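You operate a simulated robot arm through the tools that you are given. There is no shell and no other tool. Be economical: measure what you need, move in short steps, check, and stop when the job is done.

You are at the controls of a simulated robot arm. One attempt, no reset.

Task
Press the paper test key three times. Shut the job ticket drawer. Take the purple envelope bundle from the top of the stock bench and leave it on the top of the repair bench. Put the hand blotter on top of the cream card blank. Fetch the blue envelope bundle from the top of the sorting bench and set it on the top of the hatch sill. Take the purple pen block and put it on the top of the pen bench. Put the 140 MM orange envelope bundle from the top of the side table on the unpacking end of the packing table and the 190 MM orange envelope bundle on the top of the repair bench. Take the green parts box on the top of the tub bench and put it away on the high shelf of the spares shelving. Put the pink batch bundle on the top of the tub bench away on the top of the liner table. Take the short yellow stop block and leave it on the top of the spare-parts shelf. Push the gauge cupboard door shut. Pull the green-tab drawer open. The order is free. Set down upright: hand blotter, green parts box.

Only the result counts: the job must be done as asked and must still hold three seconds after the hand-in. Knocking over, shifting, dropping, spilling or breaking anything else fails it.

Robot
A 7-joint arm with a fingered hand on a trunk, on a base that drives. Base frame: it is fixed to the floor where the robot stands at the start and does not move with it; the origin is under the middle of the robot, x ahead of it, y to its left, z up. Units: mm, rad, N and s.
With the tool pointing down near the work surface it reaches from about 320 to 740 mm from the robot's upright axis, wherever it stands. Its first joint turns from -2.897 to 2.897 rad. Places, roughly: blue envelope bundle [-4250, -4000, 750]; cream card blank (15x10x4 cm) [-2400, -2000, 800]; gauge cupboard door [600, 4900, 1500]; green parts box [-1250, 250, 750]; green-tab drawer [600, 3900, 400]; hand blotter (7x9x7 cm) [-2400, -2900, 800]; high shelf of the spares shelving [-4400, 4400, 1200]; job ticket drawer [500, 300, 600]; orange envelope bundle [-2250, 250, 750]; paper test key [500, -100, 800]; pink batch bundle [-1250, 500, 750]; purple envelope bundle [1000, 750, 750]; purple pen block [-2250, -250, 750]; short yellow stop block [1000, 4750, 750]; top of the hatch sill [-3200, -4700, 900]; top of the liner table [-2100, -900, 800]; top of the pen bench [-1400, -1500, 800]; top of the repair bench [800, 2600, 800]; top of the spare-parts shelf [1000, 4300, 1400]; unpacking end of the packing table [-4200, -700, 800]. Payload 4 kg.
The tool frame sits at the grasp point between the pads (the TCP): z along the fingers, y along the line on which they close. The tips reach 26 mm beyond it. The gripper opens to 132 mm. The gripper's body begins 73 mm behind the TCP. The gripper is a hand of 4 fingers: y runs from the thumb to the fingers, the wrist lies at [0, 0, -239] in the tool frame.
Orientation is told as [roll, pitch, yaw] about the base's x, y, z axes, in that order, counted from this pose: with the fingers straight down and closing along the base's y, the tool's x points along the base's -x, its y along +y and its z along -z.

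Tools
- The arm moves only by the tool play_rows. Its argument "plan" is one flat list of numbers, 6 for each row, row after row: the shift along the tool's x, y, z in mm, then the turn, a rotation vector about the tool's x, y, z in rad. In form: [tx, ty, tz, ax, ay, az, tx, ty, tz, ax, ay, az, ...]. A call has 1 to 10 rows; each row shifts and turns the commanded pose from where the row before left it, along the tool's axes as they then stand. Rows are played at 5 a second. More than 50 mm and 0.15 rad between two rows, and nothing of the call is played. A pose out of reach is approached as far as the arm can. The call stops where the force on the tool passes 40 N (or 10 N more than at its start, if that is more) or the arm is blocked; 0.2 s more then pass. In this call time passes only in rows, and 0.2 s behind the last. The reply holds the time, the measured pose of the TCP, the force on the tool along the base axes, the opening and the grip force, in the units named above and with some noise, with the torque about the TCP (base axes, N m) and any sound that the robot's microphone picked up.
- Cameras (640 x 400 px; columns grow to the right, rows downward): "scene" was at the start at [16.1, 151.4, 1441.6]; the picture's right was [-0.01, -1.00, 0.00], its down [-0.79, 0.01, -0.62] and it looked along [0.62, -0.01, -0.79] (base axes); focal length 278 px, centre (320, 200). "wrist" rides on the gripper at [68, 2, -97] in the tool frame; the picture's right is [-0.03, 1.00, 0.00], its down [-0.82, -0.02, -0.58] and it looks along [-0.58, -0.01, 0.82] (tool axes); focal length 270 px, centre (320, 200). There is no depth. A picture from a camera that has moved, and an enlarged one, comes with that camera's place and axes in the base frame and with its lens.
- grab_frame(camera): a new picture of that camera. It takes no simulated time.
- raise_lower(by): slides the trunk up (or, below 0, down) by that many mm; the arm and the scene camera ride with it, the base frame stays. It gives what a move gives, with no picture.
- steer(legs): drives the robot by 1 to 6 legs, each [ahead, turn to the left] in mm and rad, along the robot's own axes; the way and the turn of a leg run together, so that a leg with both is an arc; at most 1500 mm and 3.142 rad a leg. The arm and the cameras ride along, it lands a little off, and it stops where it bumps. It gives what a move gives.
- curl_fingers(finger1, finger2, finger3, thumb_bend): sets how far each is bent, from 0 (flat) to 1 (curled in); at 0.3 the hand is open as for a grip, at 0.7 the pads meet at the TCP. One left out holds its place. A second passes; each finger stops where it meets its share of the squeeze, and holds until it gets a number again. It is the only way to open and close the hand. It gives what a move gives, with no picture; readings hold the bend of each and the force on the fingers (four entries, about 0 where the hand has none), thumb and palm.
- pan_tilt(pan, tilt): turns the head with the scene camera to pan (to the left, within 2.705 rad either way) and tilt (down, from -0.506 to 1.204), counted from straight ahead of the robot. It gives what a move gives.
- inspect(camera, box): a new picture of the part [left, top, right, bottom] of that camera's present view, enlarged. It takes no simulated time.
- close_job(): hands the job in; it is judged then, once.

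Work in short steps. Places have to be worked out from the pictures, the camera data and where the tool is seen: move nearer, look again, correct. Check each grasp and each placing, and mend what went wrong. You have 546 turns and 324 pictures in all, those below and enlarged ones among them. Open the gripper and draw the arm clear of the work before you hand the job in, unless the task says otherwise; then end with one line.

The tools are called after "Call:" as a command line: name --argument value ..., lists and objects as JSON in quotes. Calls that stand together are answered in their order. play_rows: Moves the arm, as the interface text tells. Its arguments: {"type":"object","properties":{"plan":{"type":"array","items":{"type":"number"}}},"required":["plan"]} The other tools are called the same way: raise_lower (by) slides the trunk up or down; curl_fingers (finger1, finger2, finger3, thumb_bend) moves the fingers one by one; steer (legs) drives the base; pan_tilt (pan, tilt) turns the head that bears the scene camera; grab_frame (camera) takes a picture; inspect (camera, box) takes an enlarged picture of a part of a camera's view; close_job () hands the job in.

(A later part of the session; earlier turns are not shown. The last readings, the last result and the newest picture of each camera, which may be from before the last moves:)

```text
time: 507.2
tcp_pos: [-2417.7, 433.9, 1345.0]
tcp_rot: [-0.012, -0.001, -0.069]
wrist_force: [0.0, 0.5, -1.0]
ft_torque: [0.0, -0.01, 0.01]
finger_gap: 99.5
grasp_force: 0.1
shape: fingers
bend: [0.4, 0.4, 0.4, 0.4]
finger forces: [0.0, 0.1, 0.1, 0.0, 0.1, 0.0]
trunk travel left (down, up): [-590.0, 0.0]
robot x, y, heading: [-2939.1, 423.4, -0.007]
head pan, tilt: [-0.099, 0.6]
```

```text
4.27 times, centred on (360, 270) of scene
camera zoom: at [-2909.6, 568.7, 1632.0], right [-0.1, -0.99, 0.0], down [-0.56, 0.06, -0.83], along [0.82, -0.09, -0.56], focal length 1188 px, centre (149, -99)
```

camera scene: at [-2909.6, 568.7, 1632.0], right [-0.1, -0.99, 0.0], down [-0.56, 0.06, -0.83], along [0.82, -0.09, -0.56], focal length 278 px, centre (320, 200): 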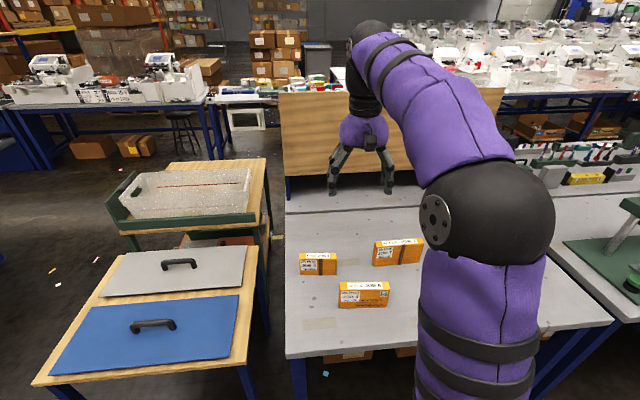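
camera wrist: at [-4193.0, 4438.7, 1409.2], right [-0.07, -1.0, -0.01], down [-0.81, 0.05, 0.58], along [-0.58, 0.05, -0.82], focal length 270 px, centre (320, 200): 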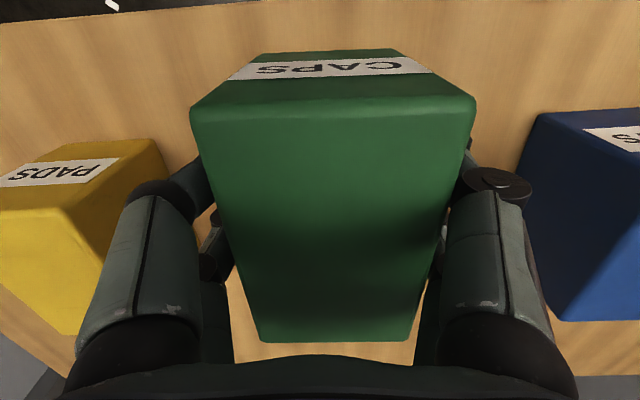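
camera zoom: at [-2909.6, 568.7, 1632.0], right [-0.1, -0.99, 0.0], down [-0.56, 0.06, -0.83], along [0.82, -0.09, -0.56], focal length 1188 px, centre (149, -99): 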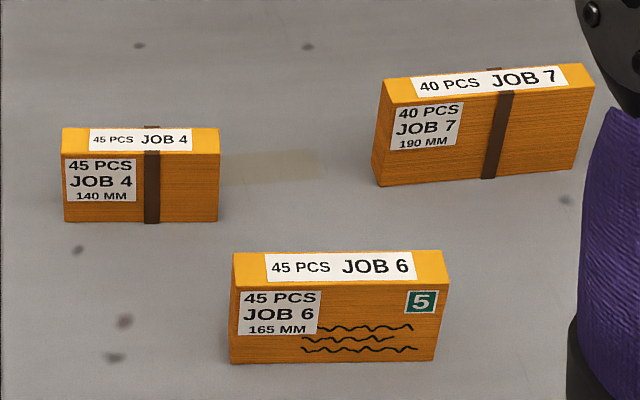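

140 MM (JOB 4) is at about (-2169,500); 190 MM (JOB 7) at (-2148,175). I'll take the 140 first: turn the hand 90° and drive closer.

Call:
play_rows --plan '[0, 0, 0, 0, 0, 0.15, 0, 0, 0, 0, 0, 0.15, 0, 0, 0, 0, 0, 0.15, 0, 0, 0, 0, 0, 0.15, 0, 0, 0, 0, 0, 0.15, 0, 0, 0, 0, 0, 0.15, 0, 0, 0, 0, 0, 0.15, 0, 0, 0, 0, 0, 0.15, 0, 0, 0, 0, 0, 0.15, 0, 0, 0, 0, 0, 0.15]'

Call:
steer --legs '[[175, 0]]'

Call:
play_rows --plan '[0, 0, 48, 0, 0, 0, 0, 0, 48, 0, 0, 0, 0, 0, 48, 0, 0, 0, 0, 0, 48, 0, 0, 0, 0, 0, 48, 0, 0, 0, 0, 0, 48, 0, 0, 0]'

Call:
grab_frame --camera "wrist"

```text
time: 509.4
tcp_pos: [-2419.9, 434.1, 1343.9]
tcp_rot: [0.0, -0.01, -1.572]
wrist_force: [-0.3, -0.2, 0.1]
ft_torque: [0.01, -0.01, 0.01]
finger_gap: 99.7
grasp_force: 0.0
shape: fingers
bend: [0.4, 0.4, 0.4, 0.4]
finger forces: [0.0, 0.0, 0.0, 0.0, 0.0, 0.0]
trunk travel left (down, up): [-590.0, 0.0]
robot x, y, heading: [-2938.3, 423.1, -0.003]
head pan, tilt: [-0.099, 0.6]
```

```text
time: 510.9
tcp_pos: [-2240.8, 433.3, 1343.8]
tcp_rot: [-0.001, -0.012, -1.568]
wrist_force: [0.3, -0.9, 1.1]
ft_torque: [0.03, 0.0, 0.01]
finger_gap: 99.6
grasp_force: 0.1
shape: fingers
bend: [0.4, 0.4, 0.4, 0.4]
finger forces: [0.0, 0.0, 0.0, 0.0, 0.0, 0.1]
trunk travel left (down, up): [-590.0, 0.0]
robot x, y, heading: [-2762.2, 426.2, -0.005]
head pan, tilt: [-0.099, 0.6]
```

```text
time: 512.3
tcp_pos: [-2242.5, 430.0, 1056.0]
tcp_rot: [0.0, -0.013, -1.568]
wrist_force: [-0.9, 0.4, -0.2]
ft_torque: [0.01, 0.01, 0.02]
finger_gap: 99.7
grasp_force: 0.1
shape: fingers
bend: [0.4, 0.4, 0.4, 0.4]
finger forces: [0.0, 0.0, 0.0, 0.0, 0.0, 0.0]
trunk travel left (down, up): [-590.0, 0.0]
robot x, y, heading: [-2762.5, 424.7, -0.005]
head pan, tilt: [-0.099, 0.6]
```

```text
193 pictures are left
camera wrist: at [-2240.6, 498.3, 1153.3], right [1.0, -0.02, 0.0], down [-0.02, -0.81, 0.59], along [-0.01, -0.59, -0.81], focal length 270 px, centre (320, 200)
```

wrist: 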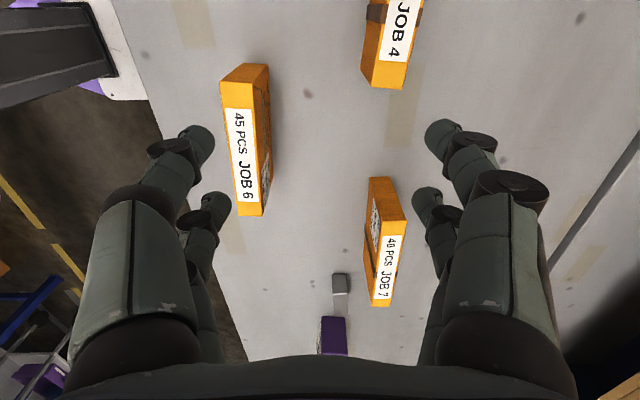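

Moving over the JOB 4 140 MM bundle (centre ≈(-2170,498)).

Call:
play_rows --plan '[34, 36, 0, 0, 0, 0, 34, 36, 0, 0, 0, 0, 0, 0, 48, 0, 0, 0, 0, 0, 48, 0, 0, 0]'

Call:
grab_frame --camera "wrist"

```text
time: 513.3
tcp_pos: [-2171.7, 496.7, 957.9]
tcp_rot: [0.0, -0.012, -1.568]
wrist_force: [0.0, 0.4, 0.0]
ft_torque: [0.02, 0.0, -0.01]
finger_gap: 99.8
grasp_force: 0.1
shape: fingers
bend: [0.4, 0.4, 0.4, 0.4]
finger forces: [0.0, 0.1, 0.0, 0.1, 0.0, 0.0]
trunk travel left (down, up): [-590.0, 0.0]
robot x, y, heading: [-2763.7, 424.7, -0.004]
head pan, tilt: [-0.099, 0.6]
```

```text
192 pictures are left
camera wrist: at [-2168.3, 566.1, 1055.7], right [1.0, -0.02, 0.0], down [-0.02, -0.81, 0.59], along [-0.01, -0.59, -0.81], focal length 270 px, centre (320, 200)
```

wrist: 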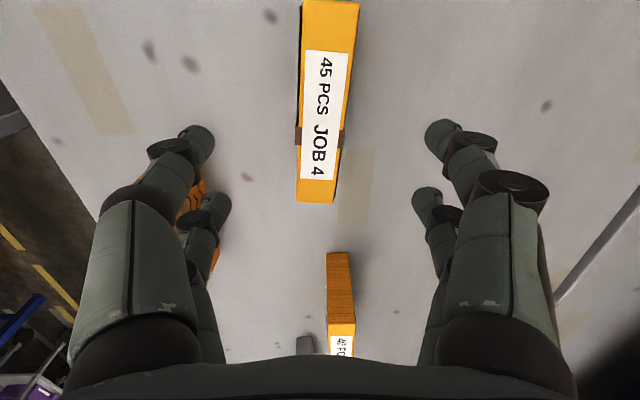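

Slight yaw (~0.075) of the slab; I'll match it, descend and grip.

Call:
play_rows --plan '[0, 6, 41, 0, 0, 0.075, 0, 0, 41, 0, 0, 0, 0, 0, 40, 0, 0, 0]'

Call:
curl_fingers --finger1 0.75 --finger2 0.75 --finger3 0.75 --thumb_bend 0.75

Call:
play_rows --plan '[0, 0, -40, 0, 0, 0, 0, 0, -45, 0, 0, 0, 0, 0, -45, 0, 0, 0, 0, 0, -45, 0, 0, 0]'

Call:
grab_frame --camera "wrist"

```text
time: 514.1
tcp_pos: [-2162.9, 493.6, 838.4]
tcp_rot: [0.002, -0.012, -1.643]
wrist_force: [-0.2, -0.2, 0.4]
ft_torque: [0.0, 0.01, 0.0]
finger_gap: 99.7
grasp_force: 0.0
shape: fingers
bend: [0.4, 0.4, 0.4, 0.4]
finger forces: [0.0, 0.1, 0.0, 0.0, 0.1, 0.1]
trunk travel left (down, up): [-590.0, 0.0]
robot x, y, heading: [-2761.0, 422.6, -0.01]
head pan, tilt: [-0.099, 0.6]
```

```text
time: 515.1
tcp_pos: [-2164.0, 496.1, 838.5]
tcp_rot: [0.001, -0.013, -1.644]
wrist_force: [0.8, 0.1, -0.1]
ft_torque: [-0.03, 0.03, -0.02]
finger_gap: 27.8
grasp_force: 18.5
shape: fingers
bend: [0.59, 0.6, 0.67, 0.68]
finger forces: [9.7, 8.6, 6.7, 0.0, 11.5, 0.0]
trunk travel left (down, up): [-590.0, 0.0]
robot x, y, heading: [-2763.4, 424.7, -0.005]
head pan, tilt: [-0.099, 0.6]
```

```text
time: 516.1
tcp_pos: [-2163.3, 498.3, 1014.0]
tcp_rot: [0.002, -0.012, -1.645]
wrist_force: [-0.3, -0.8, -1.3]
ft_torque: [0.02, 0.0, 0.0]
finger_gap: 27.1
grasp_force: 18.1
shape: fingers
bend: [0.59, 0.6, 0.67, 0.68]
finger forces: [9.8, 8.5, 6.7, 0.0, 11.5, 0.0]
trunk travel left (down, up): [-590.0, 0.0]
robot x, y, heading: [-2764.2, 427.3, -0.007]
head pan, tilt: [-0.099, 0.6]
```

```text
191 pictures are left
camera wrist: at [-2158.4, 565.6, 1111.6], right [1.0, -0.1, 0.0], down [-0.08, -0.81, 0.59], along [-0.06, -0.58, -0.81], focal length 270 px, centre (320, 200)
```

wrist: 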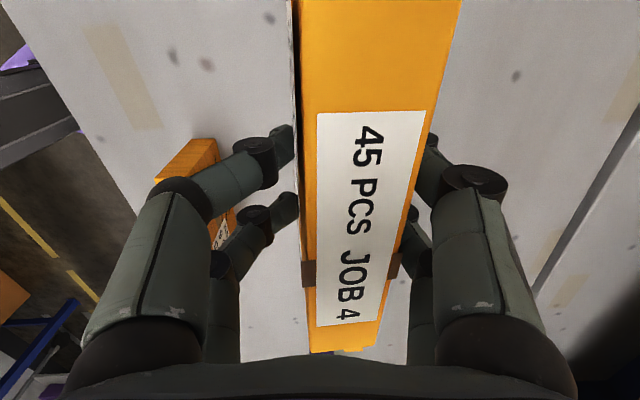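

Bundle held. I'll retract, back into the aisle, and look west for the packing table.

Call:
play_rows --plan '[0, -45, -10, 0, 0, 0, 0, -45, -10, 0, 0, 0, -30, -30, -10, 0, 0, 0, -40, 0, 0, 0, 0, 0]'

Call:
steer --legs '[[-300, 0], [0, -1.571], [700, 0]]'

Call:
pan_tilt --pan -0.8 --tilt 0.5

Call:
grab_frame --camera "scene"

```text
time: 517.1
tcp_pos: [-2289.6, 435.6, 1044.3]
tcp_rot: [0.001, -0.011, -1.643]
wrist_force: [0.4, -0.3, -1.5]
ft_torque: [-0.01, 0.01, -0.02]
finger_gap: 27.4
grasp_force: 18.2
shape: fingers
bend: [0.59, 0.6, 0.67, 0.68]
finger forces: [9.6, 8.4, 6.5, 0.0, 11.3, 0.1]
trunk travel left (down, up): [-590.0, 0.0]
robot x, y, heading: [-2763.9, 424.1, -0.005]
head pan, tilt: [-0.099, 0.6]
```

```text
time: 526.5
tcp_pos: [-3041.2, -751.5, 1043.7]
tcp_rot: [0.001, -0.011, 3.085]
wrist_force: [-0.1, -0.5, -1.8]
ft_torque: [0.0, -0.01, 0.0]
finger_gap: 26.8
grasp_force: 17.9
shape: fingers
bend: [0.59, 0.6, 0.67, 0.68]
finger forces: [9.5, 8.1, 6.4, 0.0, 11.0, 0.0]
trunk travel left (down, up): [-590.0, 0.0]
robot x, y, heading: [-3062.1, -277.8, -1.559]
head pan, tilt: [-0.099, 0.6]
```

```text
time: 527.5
tcp_pos: [-3040.3, -750.6, 1043.5]
tcp_rot: [0.002, -0.013, 3.084]
wrist_force: [-0.4, 0.5, -1.3]
ft_torque: [0.04, 0.01, -0.01]
finger_gap: 27.0
grasp_force: 17.9
shape: fingers
bend: [0.59, 0.6, 0.67, 0.68]
finger forces: [9.6, 8.2, 6.4, 0.0, 11.1, 0.1]
trunk travel left (down, up): [-590.0, 0.0]
robot x, y, heading: [-3062.5, -279.1, -1.556]
head pan, tilt: [-0.799, 0.499]
```

```text
190 pictures are left
camera scene: at [-2972.5, -281.2, 1641.0], right [-0.71, 0.71, 0.0], down [0.34, 0.34, -0.88], along [-0.62, -0.62, -0.48], focal length 278 px, centre (320, 200)
```

scene: 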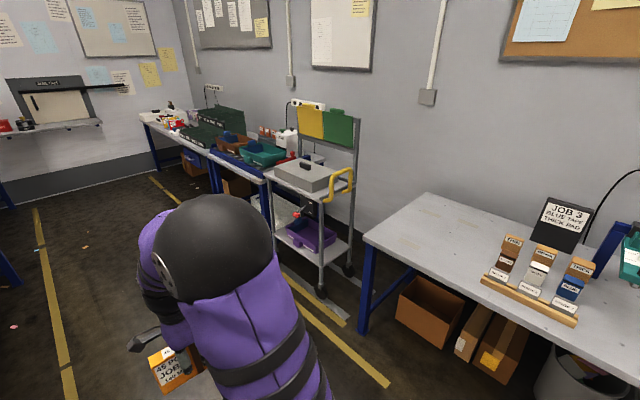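

The empty south end of the packing table matches (-4200,-700). I'll drive to face it.

Call:
steer --legs '[[420, 0], [0, -1.585], [520, 0]]'

Call:
pan_tilt --pan 0.0 --tilt 0.6

Call:
grab_frame --camera "scene"

Call:
grab_frame --camera "wrist"

```text
time: 536.6
tcp_pos: [-4050.2, -697.5, 1042.6]
tcp_rot: [0.001, -0.012, 1.485]
wrist_force: [0.1, -0.2, -1.3]
ft_torque: [0.01, -0.04, 0.0]
finger_gap: 26.9
grasp_force: 17.6
shape: fingers
bend: [0.59, 0.6, 0.68, 0.68]
finger forces: [9.3, 8.0, 6.2, 0.0, 10.8, 0.0]
trunk travel left (down, up): [-590.0, 0.0]
robot x, y, heading: [-3574.8, -686.6, 3.129]
head pan, tilt: [-0.799, 0.499]
```

```text
time: 537.8
tcp_pos: [-4050.4, -697.3, 1043.5]
tcp_rot: [0.002, -0.013, 1.484]
wrist_force: [0.2, 0.1, -1.1]
ft_torque: [-0.01, -0.01, 0.03]
finger_gap: 26.5
grasp_force: 17.2
shape: fingers
bend: [0.59, 0.6, 0.68, 0.68]
finger forces: [9.3, 7.9, 6.2, 0.0, 10.8, 0.1]
trunk travel left (down, up): [-590.0, 0.0]
robot x, y, heading: [-3573.3, -690.3, 3.125]
head pan, tilt: [0.0, 0.6]
```

```text
189 pictures are left
camera scene: at [-3606.6, -844.1, 1631.9], right [0.02, 1.0, 0.0], down [0.56, -0.01, -0.82], along [-0.82, 0.01, -0.57], focal length 278 px, centre (320, 200)
```

scene: 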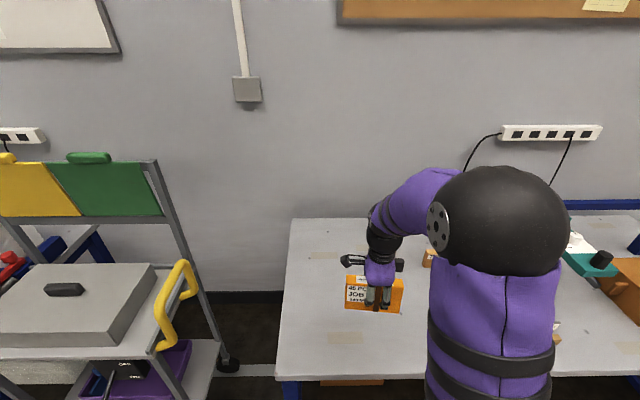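

```text
188 pictures are left
camera wrist: at [-4057.0, -767.1, 1140.7], right [-0.99, 0.11, 0.0], down [0.09, 0.8, 0.59], along [0.06, 0.58, -0.81], focal length 270 px, centre (320, 200)
```

wrist: 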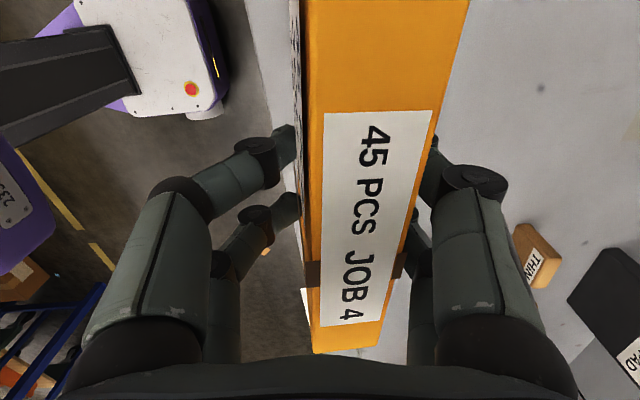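

Clear space. Move forward ~110 mm and lower to just above the surface.

Call:
play_rows --plan '[0, 37, 0, 0, 0, 0, 0, 37, 0, 0, 0, 0, 0, 37, 0, 0, 0, 0, 0, 0, 48, 0, 0, 0, 0, 0, 48, 0, 0, 0, 0, 0, 48, 0, 0, 0, 0, 0, 45, 0, 0, 0]'

Call:
play_rows --plan '[0, 0, 5, 0, 0, 0, 0, 0, 5, 0, 0, 0, 0, 0, 4, 0, 0, 0]'

```text
time: 539.4
tcp_pos: [-4160.2, -687.3, 852.9]
tcp_rot: [0.002, -0.012, 1.484]
wrist_force: [-0.2, 0.0, -1.0]
ft_torque: [0.0, -0.01, -0.02]
finger_gap: 26.9
grasp_force: 17.2
shape: fingers
bend: [0.59, 0.6, 0.68, 0.68]
finger forces: [9.4, 7.9, 6.3, 0.0, 10.9, 0.0]
trunk travel left (down, up): [-590.0, 0.0]
robot x, y, heading: [-3573.5, -691.0, 3.125]
head pan, tilt: [0.0, 0.6]
```

```text
time: 540.1
tcp_pos: [-4159.8, -685.9, 839.5]
tcp_rot: [0.002, -0.013, 1.483]
wrist_force: [-0.3, -0.8, -0.6]
ft_torque: [0.01, 0.01, 0.04]
finger_gap: 26.7
grasp_force: 16.7
shape: fingers
bend: [0.59, 0.6, 0.68, 0.68]
finger forces: [9.4, 7.9, 6.3, 0.1, 10.9, 0.0]
trunk travel left (down, up): [-590.0, 0.0]
robot x, y, heading: [-3574.4, -691.7, 3.128]
head pan, tilt: [0.0, 0.6]
```

Call:
play_rows --plan '[0, 0, 3, 0, 0, 0, 0, 0, 3, 0, 0, 0]'

```text
time: 540.8
tcp_pos: [-4159.2, -685.3, 837.4]
tcp_rot: [0.004, -0.01, 1.483]
wrist_force: [3.4, 0.6, 14.7]
ft_torque: [-0.03, 0.1, 0.02]
finger_gap: 26.3
grasp_force: 20.0
shape: fingers
bend: [0.59, 0.61, 0.68, 0.68]
finger forces: [9.5, 8.1, 8.5, 0.0, 14.8, 0.0]
trunk travel left (down, up): [-590.0, 0.0]
robot x, y, heading: [-3577.0, -687.0, 3.129]
head pan, tilt: [0.0, 0.6]
```

Contact with the table (14.7 N). I'll relieve slightly, release and lift.

Call:
play_rows --plan '[0, 0, -2, 0, 0, 0]'

Call:
curl_fingers --finger1 0.45 --finger2 0.45 --finger3 0.45 --thumb_bend 0.45

Call:
play_rows --plan '[0, 0, -40, 0, 0, 0, 0, 0, -48, 0, 0, 0, 0, 0, -48, 0, 0, 0, 0, 0, -48, 0, 0, 0]'

Call:
grab_frame --camera "wrist"

```text
time: 541.1
tcp_pos: [-4159.3, -685.7, 837.8]
tcp_rot: [0.002, -0.011, 1.486]
wrist_force: [1.5, -1.2, 9.8]
ft_torque: [-0.07, 0.12, 0.03]
finger_gap: 26.5
grasp_force: 19.3
shape: fingers
bend: [0.59, 0.61, 0.68, 0.68]
finger forces: [9.7, 8.7, 7.8, 0.0, 13.5, 0.0]
trunk travel left (down, up): [-590.0, 0.0]
robot x, y, heading: [-3574.2, -693.8, 3.129]
head pan, tilt: [0.0, 0.6]
```

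```text
time: 542.1
tcp_pos: [-4159.2, -684.7, 836.8]
tcp_rot: [0.001, -0.011, 1.483]
wrist_force: [0.1, 0.4, 0.8]
ft_torque: [0.02, -0.01, 0.0]
finger_gap: 82.3
grasp_force: 0.0
shape: fingers
bend: [0.45, 0.45, 0.45, 0.45]
finger forces: [0.1, 0.0, 0.0, 0.0, 0.0, 0.0]
trunk travel left (down, up): [-590.0, 0.0]
robot x, y, heading: [-3579.0, -694.8, 3.131]
head pan, tilt: [0.0, 0.6]
```

```text
time: 543.1
tcp_pos: [-4158.3, -688.2, 1021.0]
tcp_rot: [-0.001, -0.013, 1.484]
wrist_force: [-0.7, 0.9, 0.9]
ft_torque: [0.0, -0.02, 0.01]
finger_gap: 82.4
grasp_force: 0.0
shape: fingers
bend: [0.45, 0.45, 0.45, 0.45]
finger forces: [0.0, 0.0, 0.0, 0.0, 0.0, 0.0]
trunk travel left (down, up): [-590.0, 0.0]
robot x, y, heading: [-3577.4, -693.3, 3.126]
head pan, tilt: [0.0, 0.6]
```

```text
187 pictures are left
camera wrist: at [-4166.6, -758.2, 1118.3], right [-0.99, 0.11, 0.0], down [0.09, 0.8, 0.59], along [0.06, 0.58, -0.81], focal length 270 px, centre (320, 200)
```

wrist: 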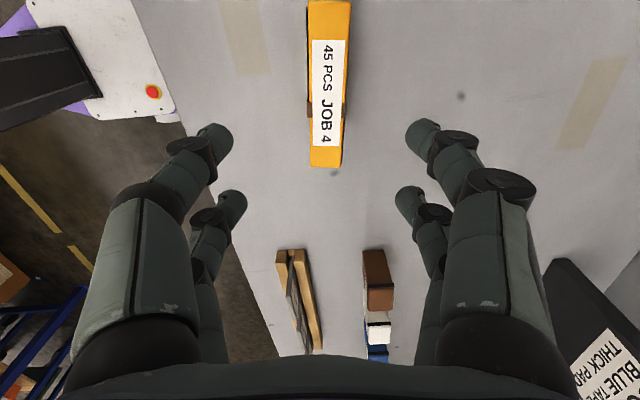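

140 bundle placed. Next the blue bundle: retract, back into the aisle and drive south to around y≈-2800 to look.

Call:
play_rows --plan '[0, -45, 0, 0, 0, 0, 0, -45, 0, 0, 0, 0, 0, -40, -20, 0, 0, 0]'

Call:
steer --legs '[[-480, 0], [0, 1.58], [1100, 0], [1000, 0]]'

Call:
pan_tilt --pan -0.3 --tilt 0.4

Call:
grab_frame --camera "scene"

Call:
pan_tilt --pan 1.2 --tilt 0.45

Call:
grab_frame --camera "scene"

```text
time: 544.0
tcp_pos: [-4029.2, -699.2, 1042.2]
tcp_rot: [0.002, -0.012, 1.486]
wrist_force: [-0.2, 0.0, -0.3]
ft_torque: [0.01, -0.01, 0.0]
finger_gap: 82.2
grasp_force: 0.1
shape: fingers
bend: [0.45, 0.45, 0.45, 0.45]
finger forces: [0.0, 0.0, 0.0, 0.0, 0.1, 0.0]
trunk travel left (down, up): [-590.0, 0.0]
robot x, y, heading: [-3574.7, -690.8, 3.129]
head pan, tilt: [0.0, 0.6]
```

```text
time: 560.7
tcp_pos: [-3147.7, -3255.2, 1042.1]
tcp_rot: [0.002, -0.014, 3.036]
wrist_force: [-0.2, 0.0, -0.3]
ft_torque: [-0.01, 0.01, 0.02]
finger_gap: 82.6
grasp_force: 0.1
shape: fingers
bend: [0.45, 0.45, 0.45, 0.45]
finger forces: [0.1, 0.1, 0.1, 0.1, 0.0, 0.0]
trunk travel left (down, up): [-590.0, 0.0]
robot x, y, heading: [-3143.9, -2802.2, -1.606]
head pan, tilt: [0.0, 0.6]
```

```text
time: 561.5
tcp_pos: [-3147.3, -3255.8, 1041.3]
tcp_rot: [0.003, -0.012, 3.037]
wrist_force: [-0.3, 0.1, 0.1]
ft_torque: [0.0, 0.01, -0.01]
finger_gap: 82.5
grasp_force: 0.1
shape: fingers
bend: [0.45, 0.45, 0.45, 0.45]
finger forces: [0.1, 0.0, 0.1, 0.0, 0.1, 0.0]
trunk travel left (down, up): [-590.0, 0.0]
robot x, y, heading: [-3145.9, -2800.7, -1.605]
head pan, tilt: [-0.3, 0.4]
```

```text
186 pictures are left
camera scene: at [-3022.8, -2835.1, 1650.1], right [-0.94, 0.33, 0.0], down [0.13, 0.37, -0.92], along [-0.3, -0.87, -0.39], focal length 278 px, centre (320, 200)
```

scene: 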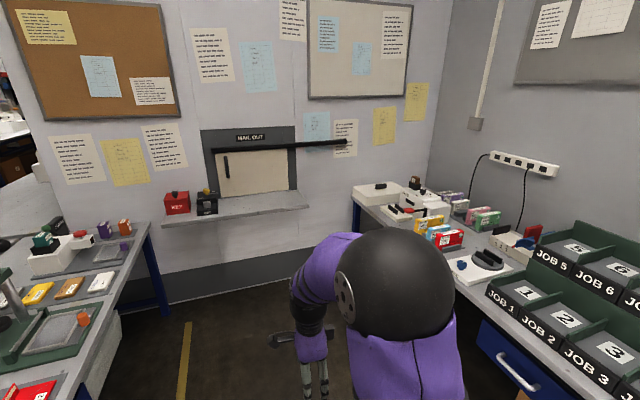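

```text
time: 563.1
tcp_pos: [-3147.3, -3255.4, 1041.5]
tcp_rot: [-0.001, -0.012, 3.037]
wrist_force: [0.0, -0.4, 0.8]
ft_torque: [0.02, 0.0, 0.01]
finger_gap: 82.5
grasp_force: 0.0
shape: fingers
bend: [0.45, 0.45, 0.45, 0.45]
finger forces: [0.0, 0.0, 0.0, 0.0, 0.1, 0.0]
trunk travel left (down, up): [-590.0, 0.0]
robot x, y, heading: [-3145.6, -2800.5, -1.608]
head pan, tilt: [1.201, 0.45]
```

```text
185 pictures are left
camera scene: at [-2907.9, -2783.8, 1645.5], right [-0.39, -0.92, 0.0], down [-0.4, 0.17, -0.9], along [0.83, -0.35, -0.44], focal length 278 px, centre (320, 200)
```

scene: 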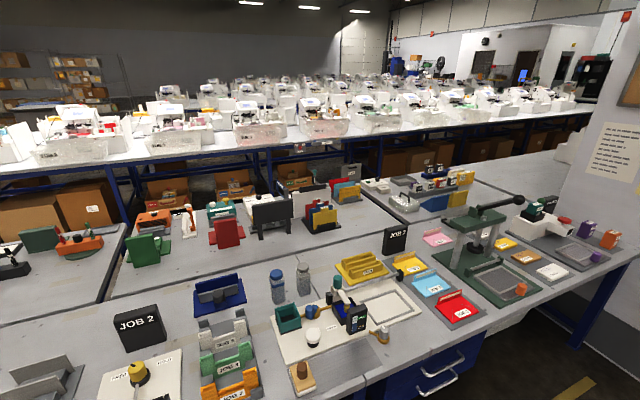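

The hatch sill and sorting bench are visible. Zooming on the sorting bench bundles and the sill.

Call:
pan_tilt --pan -0.35 --tilt 0.45

Call:
inspect --camera "scene" --box '[320, 150, 520, 260]'

Call:
inspect --camera "scene" --box '[130, 90, 330, 220]'

```text
time: 564.7
tcp_pos: [-3148.2, -3255.5, 1042.4]
tcp_rot: [0.001, -0.011, 3.038]
wrist_force: [0.8, -0.4, -0.7]
ft_torque: [-0.01, 0.0, 0.03]
finger_gap: 82.7
grasp_force: 0.0
shape: fingers
bend: [0.45, 0.45, 0.45, 0.45]
finger forces: [0.0, 0.0, 0.0, 0.0, 0.0, 0.0]
trunk travel left (down, up): [-590.0, 0.0]
robot x, y, heading: [-3145.2, -2800.4, -1.605]
head pan, tilt: [-0.351, 0.45]
```

```text
3.20 times, centred on (420, 205) of scene
camera zoom: at [-3026.9, -2832.8, 1645.5], right [-0.93, 0.38, 0.0], down [0.16, 0.4, -0.9], along [-0.34, -0.83, -0.44], focal length 891 px, centre (0, 184)
```

zoom: 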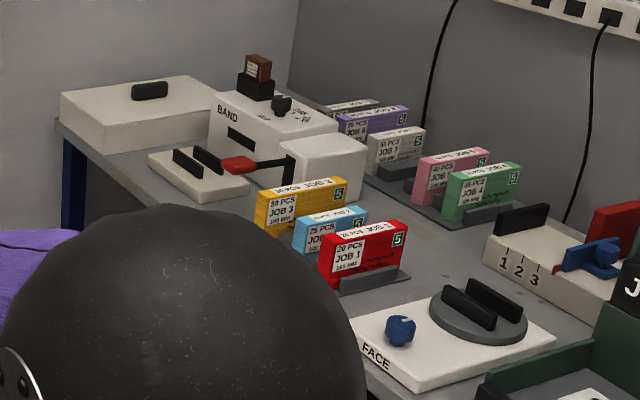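

```text
3.08 times, centred on (230, 155) of scene
camera zoom: at [-3026.9, -2832.8, 1645.5], right [-0.93, 0.38, 0.0], down [0.16, 0.4, -0.9], along [-0.34, -0.83, -0.44], focal length 857 px, centre (597, 338)
```

zoom: 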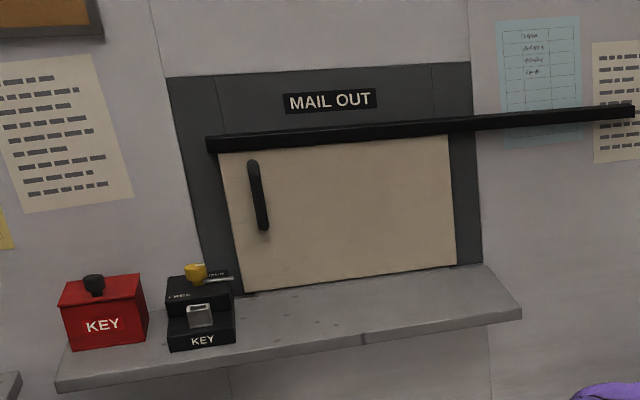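

The cyan "JOB 2" bundle sits between yellow and red in a rack near (-4165,-3975). I'll drive there facing west and look from above.

Call:
steer --legs '[[1170, 0.034], [0, -1.571], [330, 0]]'

Call:
pan_tilt --pan 0.0 --tilt 0.7

Call:
grab_frame --camera "scene"

Call:
grab_frame --camera "wrist"

```text
time: 576.3
tcp_pos: [-3960.7, -3966.3, 1041.0]
tcp_rot: [0.002, -0.012, 1.479]
wrist_force: [0.1, 0.8, 0.0]
ft_torque: [0.02, 0.0, 0.01]
finger_gap: 82.7
grasp_force: 0.0
shape: fingers
bend: [0.45, 0.45, 0.45, 0.45]
finger forces: [0.1, 0.1, 0.0, 0.0, 0.1, 0.0]
trunk travel left (down, up): [-590.0, 0.0]
robot x, y, heading: [-3507.2, -3959.5, 3.125]
head pan, tilt: [-0.351, 0.45]
```

```text
time: 577.1
tcp_pos: [-3960.7, -3966.2, 1041.1]
tcp_rot: [0.001, -0.012, 1.48]
wrist_force: [-0.4, -0.5, -0.7]
ft_torque: [0.0, 0.01, 0.0]
finger_gap: 82.6
grasp_force: 0.0
shape: fingers
bend: [0.45, 0.45, 0.45, 0.45]
finger forces: [0.0, 0.1, 0.0, 0.1, 0.0, 0.0]
trunk travel left (down, up): [-590.0, 0.0]
robot x, y, heading: [-3505.6, -3962.5, 3.12]
head pan, tilt: [0.0, 0.7]
```

```text
182 pictures are left
camera scene: at [-3532.8, -4113.3, 1623.3], right [0.02, 1.0, 0.0], down [0.64, -0.01, -0.77], along [-0.77, 0.01, -0.64], focal length 278 px, centre (320, 200)
```

scene: 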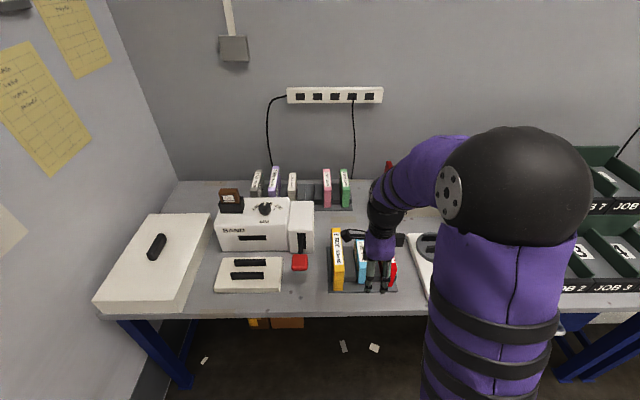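

```text
181 pictures are left
camera wrist: at [-3967.6, -4036.5, 1138.9], right [-0.99, 0.12, 0.0], down [0.09, 0.8, 0.59], along [0.07, 0.58, -0.81], focal length 270 px, centre (320, 200)
```

wrist: 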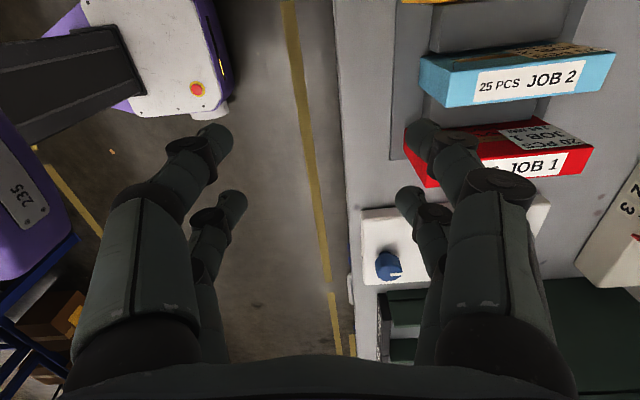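

The bundles stand with their length along x, so I need the neutral yaw (closing along y). Rotating.

Call:
play_rows --plan '[0, 0, 0, 0, 0, -0.15, 0, 0, 0, 0, 0, -0.15, 0, 0, 0, 0, 0, -0.15, 0, 0, 0, 0, 0, -0.15, 0, 0, 0, 0, 0, -0.15, 0, 0, 0, 0, 0, -0.15, 0, 0, 0, 0, 0, -0.15, 0, 0, 0, 0, 0, -0.15, 0, 0, 0, 0, 0, -0.15, 0, 0, 0, 0, 0, -0.15]'

Call:
play_rows --plan '[0, 0, 0, 0, 0, -0.145, -40, 0, 0, 0, 0, 0, -40, 0, 0, 0, 0, 0]'

Call:
grab_frame --camera "wrist"

```text
time: 579.3
tcp_pos: [-3959.7, -3966.5, 1041.5]
tcp_rot: [-0.013, -0.003, 2.983]
wrist_force: [0.2, 0.3, -0.3]
ft_torque: [-0.01, -0.02, -0.03]
finger_gap: 82.5
grasp_force: 0.1
shape: fingers
bend: [0.45, 0.45, 0.45, 0.45]
finger forces: [0.0, 0.1, 0.0, 0.1, 0.0, 0.0]
trunk travel left (down, up): [-590.0, 0.0]
robot x, y, heading: [-3501.7, -3959.6, 3.129]
head pan, tilt: [0.0, 0.7]
```

```text
time: 580.1
tcp_pos: [-4041.1, -3965.5, 1040.9]
tcp_rot: [-0.012, 0.0, 3.124]
wrist_force: [-0.1, -0.1, -0.5]
ft_torque: [0.0, -0.05, 0.0]
finger_gap: 82.5
grasp_force: 0.0
shape: fingers
bend: [0.45, 0.45, 0.45, 0.45]
finger forces: [0.0, 0.1, 0.0, 0.0, 0.0, 0.0]
trunk travel left (down, up): [-590.0, 0.0]
robot x, y, heading: [-3503.8, -3956.8, 3.125]
head pan, tilt: [0.0, 0.7]
```

```text
180 pictures are left
camera wrist: at [-3972.2, -3970.1, 1139.1], right [-0.04, -1.0, -0.01], down [-0.82, 0.03, 0.58], along [-0.58, 0.03, -0.82], focal length 270 px, centre (320, 200)
```

wrist: 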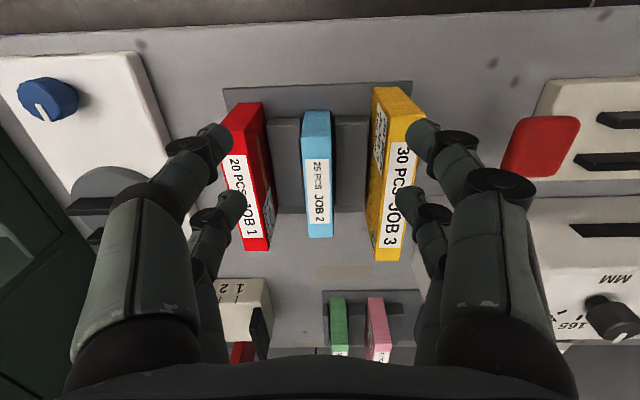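

Call:
inspect --camera "scene" --box '[310, 200, 430, 310]'

Call:
inspect --camera "wrist" --box '[200, 70, 440, 270]'

```text
3.64 times, centred on (370, 255) of scene
camera zoom: at [-3533.5, -4113.3, 1623.2], right [0.02, 1.0, 0.0], down [0.64, -0.01, -0.76], along [-0.76, 0.01, -0.64], focal length 1012 px, centre (138, 0)
```

zoom: 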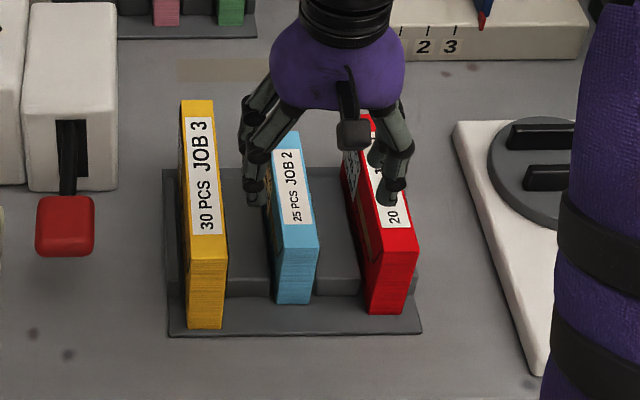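

```text
2.00 times, centred on (320, 170) of wrist
camera zoom: at [-3972.2, -3970.1, 1139.1], right [-0.04, -1.0, -0.01], down [-0.82, 0.03, 0.58], along [-0.58, 0.03, -0.82], focal length 541 px, centre (320, 260)
```

zoom: 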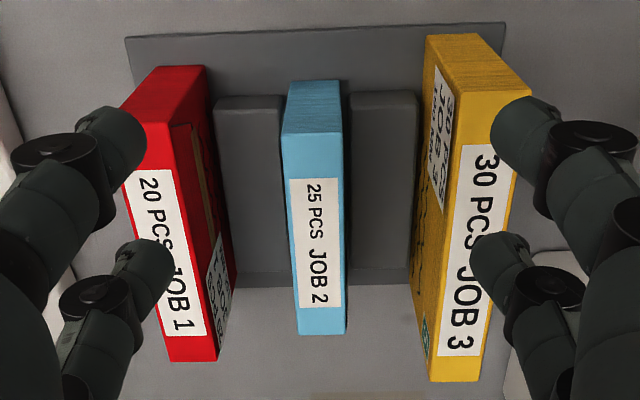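

Blue: x≈-4141, y≈-3957, top z≈873; neighbours ±85 away; low grey blocks beside it. I'll set a narrower opening and move above it.

Call:
curl_fingers --finger1 0.5 --finger2 0.5 --finger3 0.5 --thumb_bend 0.5

Call:
play_rows --plan '[-34, -2, 0, 0, 0, 0, -34, -2, 0, 0, 0, 0, -33, -2, 0, 0, 0, 0, 0, 0, 45, 0, 0, 0, 0, 0, 45, 0, 0, 0]'

Call:
grab_frame --camera "wrist"

Call:
inspect --camera "scene" --box '[310, 170, 430, 310]'

```text
time: 581.1
tcp_pos: [-4040.2, -3966.0, 1042.0]
tcp_rot: [-0.012, 0.0, 3.124]
wrist_force: [0.5, -0.6, 0.3]
ft_torque: [0.02, 0.01, -0.01]
finger_gap: 66.4
grasp_force: 0.0
shape: fingers
bend: [0.5, 0.5, 0.5, 0.5]
finger forces: [0.0, 0.0, 0.1, 0.0, 0.0, 0.0]
trunk travel left (down, up): [-590.0, 0.0]
robot x, y, heading: [-3506.7, -3960.5, 3.127]
head pan, tilt: [0.0, 0.7]
```

```text
time: 582.3
tcp_pos: [-4142.9, -3955.9, 950.5]
tcp_rot: [-0.011, 0.0, 3.125]
wrist_force: [1.1, -0.2, -0.3]
ft_torque: [0.03, 0.04, 0.03]
finger_gap: 66.6
grasp_force: 0.1
shape: fingers
bend: [0.5, 0.5, 0.5, 0.5]
finger forces: [0.0, 0.0, 0.0, 0.1, 0.0, 0.0]
trunk travel left (down, up): [-590.0, 0.0]
robot x, y, heading: [-3506.9, -3965.2, 3.125]
head pan, tilt: [0.0, 0.7]
```

```text
177 pictures are left
camera wrist: at [-4073.6, -3962.0, 1049.2], right [-0.04, -1.0, -0.01], down [-0.82, 0.03, 0.58], along [-0.58, 0.03, -0.82], focal length 270 px, centre (320, 200)
```

wrist: 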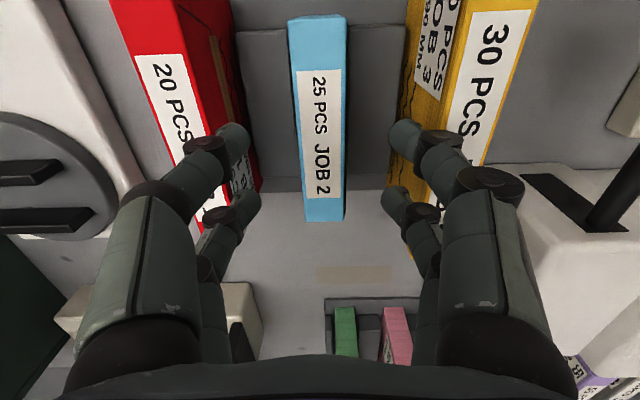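

```text
2.86 times, centred on (370, 240) of scene
camera zoom: at [-3533.1, -4113.3, 1623.3], right [0.02, 1.0, 0.0], down [0.64, -0.01, -0.76], along [-0.76, 0.01, -0.64], focal length 796 px, centre (177, 86)
```

zoom: 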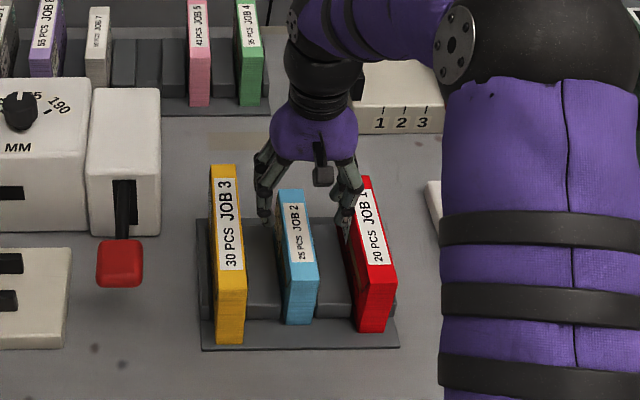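

Yellow-side clearance is tight, so I'll narrow the opening to 0.56 and check again.

Call:
curl_fingers --finger1 0.56 --finger2 0.56 --finger3 0.56 --thumb_bend 0.56

Call:
play_rows --plan '[0, -2, 40, 0, 0, 0]'

Call:
grab_frame --camera "wrist"

```text
time: 583.3
tcp_pos: [-4141.6, -3957.6, 950.2]
tcp_rot: [-0.012, 0.002, 3.124]
wrist_force: [-0.4, 0.7, 0.3]
ft_torque: [0.0, 0.0, -0.02]
finger_gap: 46.1
grasp_force: 0.1
shape: fingers
bend: [0.56, 0.56, 0.56, 0.56]
finger forces: [0.1, 0.0, 0.1, 0.1, 0.1, 0.0]
trunk travel left (down, up): [-590.0, 0.0]
robot x, y, heading: [-3505.0, -3959.8, 3.126]
head pan, tilt: [0.0, 0.7]
```

```text
time: 583.7
tcp_pos: [-4142.5, -3955.9, 912.0]
tcp_rot: [-0.011, 0.001, 3.124]
wrist_force: [-0.4, -0.3, 0.7]
ft_torque: [0.01, -0.03, 0.02]
finger_gap: 46.5
grasp_force: 0.1
shape: fingers
bend: [0.56, 0.56, 0.56, 0.56]
finger forces: [0.0, 0.1, 0.1, 0.1, 0.1, 0.1]
trunk travel left (down, up): [-590.0, 0.0]
robot x, y, heading: [-3506.9, -3960.5, 3.127]
head pan, tilt: [0.0, 0.7]
```

```text
175 pictures are left
camera wrist: at [-4073.7, -3959.0, 1010.0], right [-0.04, -1.0, -0.01], down [-0.82, 0.03, 0.58], along [-0.58, 0.03, -0.82], focal length 270 px, centre (320, 200)
```

wrist: 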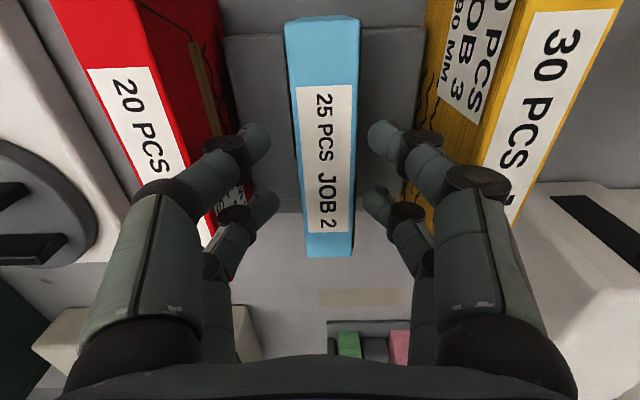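

Clear. I'll nudge 3 mm and descend to z≈851, then grip.

Call:
play_rows --plan '[0, 3, 30, 0, 0, 0, 0, 0, 31, 0, 0, 0]'

Call:
curl_fingers --finger1 0.75 --finger2 0.75 --finger3 0.75 --thumb_bend 0.75

Call:
grab_frame --camera "wrist"

```text
time: 584.3
tcp_pos: [-4142.6, -3956.6, 851.1]
tcp_rot: [-0.012, -0.001, 3.125]
wrist_force: [0.1, -0.7, 0.0]
ft_torque: [-0.02, -0.01, -0.01]
finger_gap: 45.9
grasp_force: 0.1
shape: fingers
bend: [0.56, 0.56, 0.56, 0.56]
finger forces: [0.1, 0.0, 0.1, 0.0, 0.0, 0.1]
trunk travel left (down, up): [-590.0, 0.0]
robot x, y, heading: [-3505.9, -3959.8, 3.123]
head pan, tilt: [0.0, 0.7]
```

```text
time: 585.3
tcp_pos: [-4140.5, -3956.8, 850.9]
tcp_rot: [-0.012, 0.0, 3.122]
wrist_force: [-0.2, 1.9, 1.1]
ft_torque: [0.01, -0.01, 0.02]
finger_gap: 27.7
grasp_force: 18.5
shape: fingers
bend: [0.6, 0.6, 0.68, 0.68]
finger forces: [8.5, 8.7, 6.8, 0.1, 12.1, 0.1]
trunk travel left (down, up): [-590.0, 0.0]
robot x, y, heading: [-3507.1, -3961.8, 3.124]
head pan, tilt: [0.0, 0.7]
```

```text
174 pictures are left
camera wrist: at [-4073.2, -3961.5, 949.2], right [-0.04, -1.0, -0.01], down [-0.82, 0.03, 0.58], along [-0.58, 0.03, -0.82], focal length 270 px, centre (320, 200)
```

wrist: 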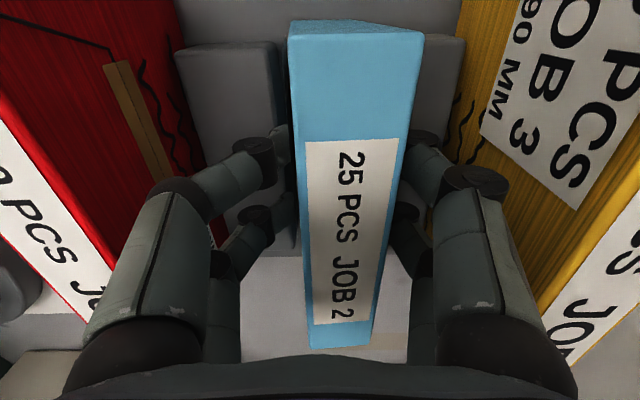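

Gripped; both neighbours untouched. Lifting straight up.

Call:
play_rows --plan '[0, 0, -30, 0, 0, 0, 0, 0, -45, 0, 0, 0, 0, 0, -48, 0, 0, 0, 0, 0, -48, 0, 0, 0]'

Call:
grab_frame --camera "scene"

```text
time: 586.3
tcp_pos: [-4140.8, -3957.5, 1021.2]
tcp_rot: [-0.012, 0.001, 3.124]
wrist_force: [0.2, 0.2, -1.8]
ft_torque: [0.01, -0.02, 0.01]
finger_gap: 27.4
grasp_force: 18.3
shape: fingers
bend: [0.59, 0.59, 0.68, 0.68]
finger forces: [9.1, 9.0, 6.4, 0.0, 11.5, 0.0]
trunk travel left (down, up): [-590.0, 0.0]
robot x, y, heading: [-3505.2, -3962.7, 3.121]
head pan, tilt: [0.0, 0.7]
```

```text
173 pictures are left
camera scene: at [-3532.6, -4113.4, 1623.3], right [0.02, 1.0, 0.0], down [0.64, -0.01, -0.77], along [-0.76, 0.01, -0.64], focal length 278 px, centre (320, 200)
```

scene: 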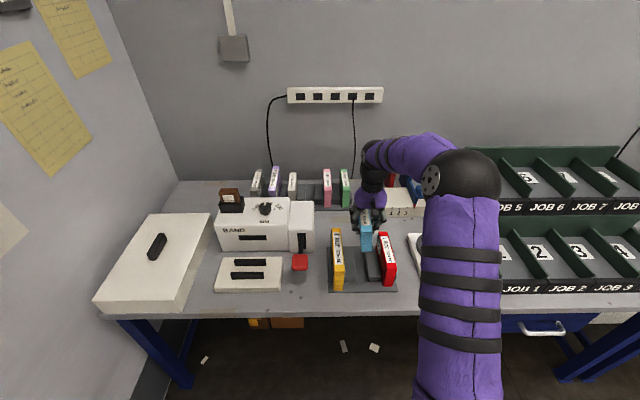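

Now retract, back up, and turn toward the hatch sill.

Call:
play_rows --plan '[48, 0, 0, 0, 0, 0, 48, 0, 0, 0, 0, 0, 48, 0, 0, 0, 0, 0, 48, 0, -10, 0, 0, 0]'

Call:
steer --legs '[[-280, 0], [0, 1.59]]'

Call:
pan_tilt --pan 0.0 --tilt 0.55

Call:
grab_frame --camera "scene"

```text
time: 587.3
tcp_pos: [-3948.8, -3961.4, 1032.3]
tcp_rot: [-0.013, -0.001, 3.125]
wrist_force: [0.0, 0.5, -1.4]
ft_torque: [0.01, -0.03, -0.02]
finger_gap: 27.7
grasp_force: 17.7
shape: fingers
bend: [0.59, 0.59, 0.68, 0.68]
finger forces: [9.0, 8.9, 6.5, 0.0, 11.4, 0.0]
trunk travel left (down, up): [-590.0, 0.0]
robot x, y, heading: [-3506.3, -3962.4, 3.122]
head pan, tilt: [0.0, 0.7]
```

```text
time: 593.1
tcp_pos: [-3218.4, -4408.8, 1030.5]
tcp_rot: [-0.013, 0.001, -1.573]
wrist_force: [0.3, 0.1, -1.2]
ft_torque: [0.04, -0.04, -0.01]
finger_gap: 27.3
grasp_force: 17.9
shape: fingers
bend: [0.59, 0.59, 0.68, 0.68]
finger forces: [9.0, 8.9, 6.3, 0.1, 11.3, 0.1]
trunk travel left (down, up): [-590.0, 0.0]
robot x, y, heading: [-3225.8, -3963.1, -1.569]
head pan, tilt: [0.0, 0.7]
```

```text
time: 593.8
tcp_pos: [-3218.0, -4408.6, 1031.7]
tcp_rot: [-0.014, -0.001, -1.572]
wrist_force: [-0.5, -0.4, -2.5]
ft_torque: [0.02, 0.03, 0.02]
finger_gap: 27.6
grasp_force: 17.4
shape: fingers
bend: [0.59, 0.59, 0.68, 0.68]
finger forces: [8.9, 8.9, 6.4, 0.0, 11.3, 0.1]
trunk travel left (down, up): [-590.0, 0.0]
robot x, y, heading: [-3230.7, -3965.0, -1.574]
head pan, tilt: [0.0, 0.55]
```

```text
172 pictures are left
camera scene: at [-3072.8, -3996.4, 1636.4], right [-1.0, 0.0, 0.0], down [0.0, 0.52, -0.85], along [0.0, -0.85, -0.52], focal length 278 px, centre (320, 200)
```

scene: 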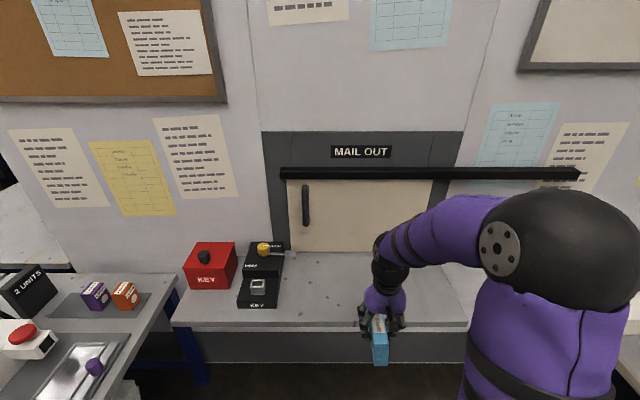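

Sill top is z≈855, y from −4545 to −4863. I'll drive forward 140 then extend and lower the bundle at about (−3220,−4650).

Call:
steer --legs '[[140, 0]]'

Call:
play_rows --plan '[-35, 0, 0, 0, 0, 0, -35, 0, 0, 0, 0, 0, -30, 0, 0, 0, 0, 0, 0, 0, 40, 0, 0, 0, 0, 0, 30, 0, 0, 0]'

Call:
grab_frame --camera "wrist"

Call:
grab_frame --camera "scene"

```text
time: 595.1
tcp_pos: [-3219.4, -4548.2, 1031.6]
tcp_rot: [-0.012, 0.001, -1.572]
wrist_force: [-0.3, 0.1, -0.3]
ft_torque: [0.02, 0.02, 0.02]
finger_gap: 27.7
grasp_force: 17.7
shape: fingers
bend: [0.59, 0.59, 0.68, 0.68]
finger forces: [9.0, 8.9, 6.4, 0.1, 11.4, 0.0]
trunk travel left (down, up): [-590.0, 0.0]
robot x, y, heading: [-3224.4, -4103.3, -1.573]
head pan, tilt: [0.0, 0.55]
```

```text
time: 596.3
tcp_pos: [-3219.9, -4649.8, 961.0]
tcp_rot: [-0.014, 0.001, -1.572]
wrist_force: [-0.6, -0.5, -1.4]
ft_torque: [0.02, -0.01, 0.0]
finger_gap: 27.2
grasp_force: 17.8
shape: fingers
bend: [0.59, 0.59, 0.68, 0.68]
finger forces: [9.0, 8.8, 6.5, 0.0, 11.3, 0.0]
trunk travel left (down, up): [-590.0, 0.0]
robot x, y, heading: [-3225.1, -4105.6, -1.574]
head pan, tilt: [0.0, 0.55]
```

```text
171 pictures are left
camera wrist: at [-3217.2, -4582.0, 1059.6], right [1.0, -0.03, -0.01], down [-0.02, -0.82, 0.58], along [-0.03, -0.58, -0.82], focal length 270 px, centre (320, 200)
```

wrist: 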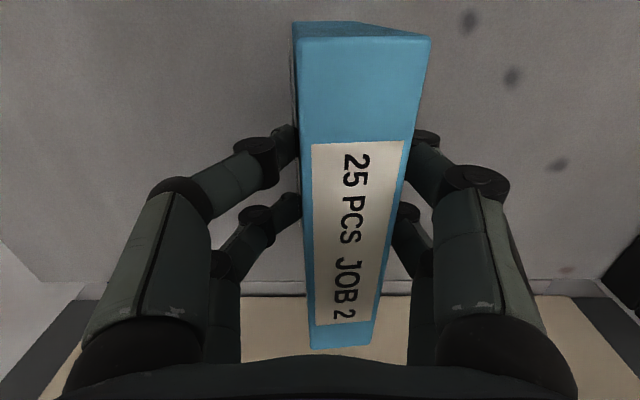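

```text
170 pictures are left
camera scene: at [-3072.8, -4136.8, 1636.4], right [-1.0, 0.0, 0.0], down [0.0, 0.52, -0.85], along [0.0, -0.85, -0.52], focal length 278 px, centre (320, 200)
```

scene: 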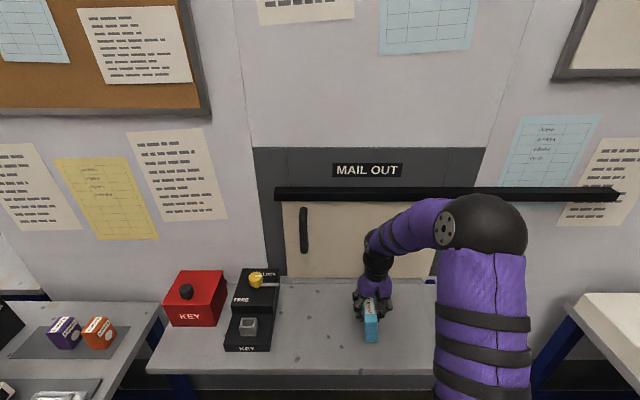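

Over the sill. Lowering gently until contact.

Call:
play_rows --plan '[0, 0, 15, 0, 0, 0, 0, 0, 12, 0, 0, 0]'

Call:
play_rows --plan '[0, 0, 5, 0, 0, 0, 0, 0, 5, 0, 0, 0]'

```text
time: 596.9
tcp_pos: [-3221.5, -4649.0, 935.8]
tcp_rot: [-0.012, -0.004, -1.573]
wrist_force: [-0.9, 0.3, 8.0]
ft_torque: [0.06, -0.06, 0.03]
finger_gap: 27.4
grasp_force: 19.1
shape: fingers
bend: [0.59, 0.59, 0.68, 0.68]
finger forces: [9.0, 9.0, 7.2, 0.0, 12.7, 0.0]
trunk travel left (down, up): [-590.0, 0.0]
robot x, y, heading: [-3227.8, -4108.1, -1.572]
head pan, tilt: [0.0, 0.55]
```

```text
time: 597.5
tcp_pos: [-3219.4, -4648.7, 925.1]
tcp_rot: [-0.01, -0.003, -1.569]
wrist_force: [-3.2, 0.4, 18.8]
ft_torque: [0.05, -0.17, 0.03]
finger_gap: 27.3
grasp_force: 21.0
shape: fingers
bend: [0.61, 0.61, 0.7, 0.67]
finger forces: [10.0, 9.7, 8.2, 0.0, 13.8, 0.0]
trunk travel left (down, up): [-590.0, 0.0]
robot x, y, heading: [-3227.8, -4103.3, -1.569]
head pan, tilt: [0.0, 0.55]
```

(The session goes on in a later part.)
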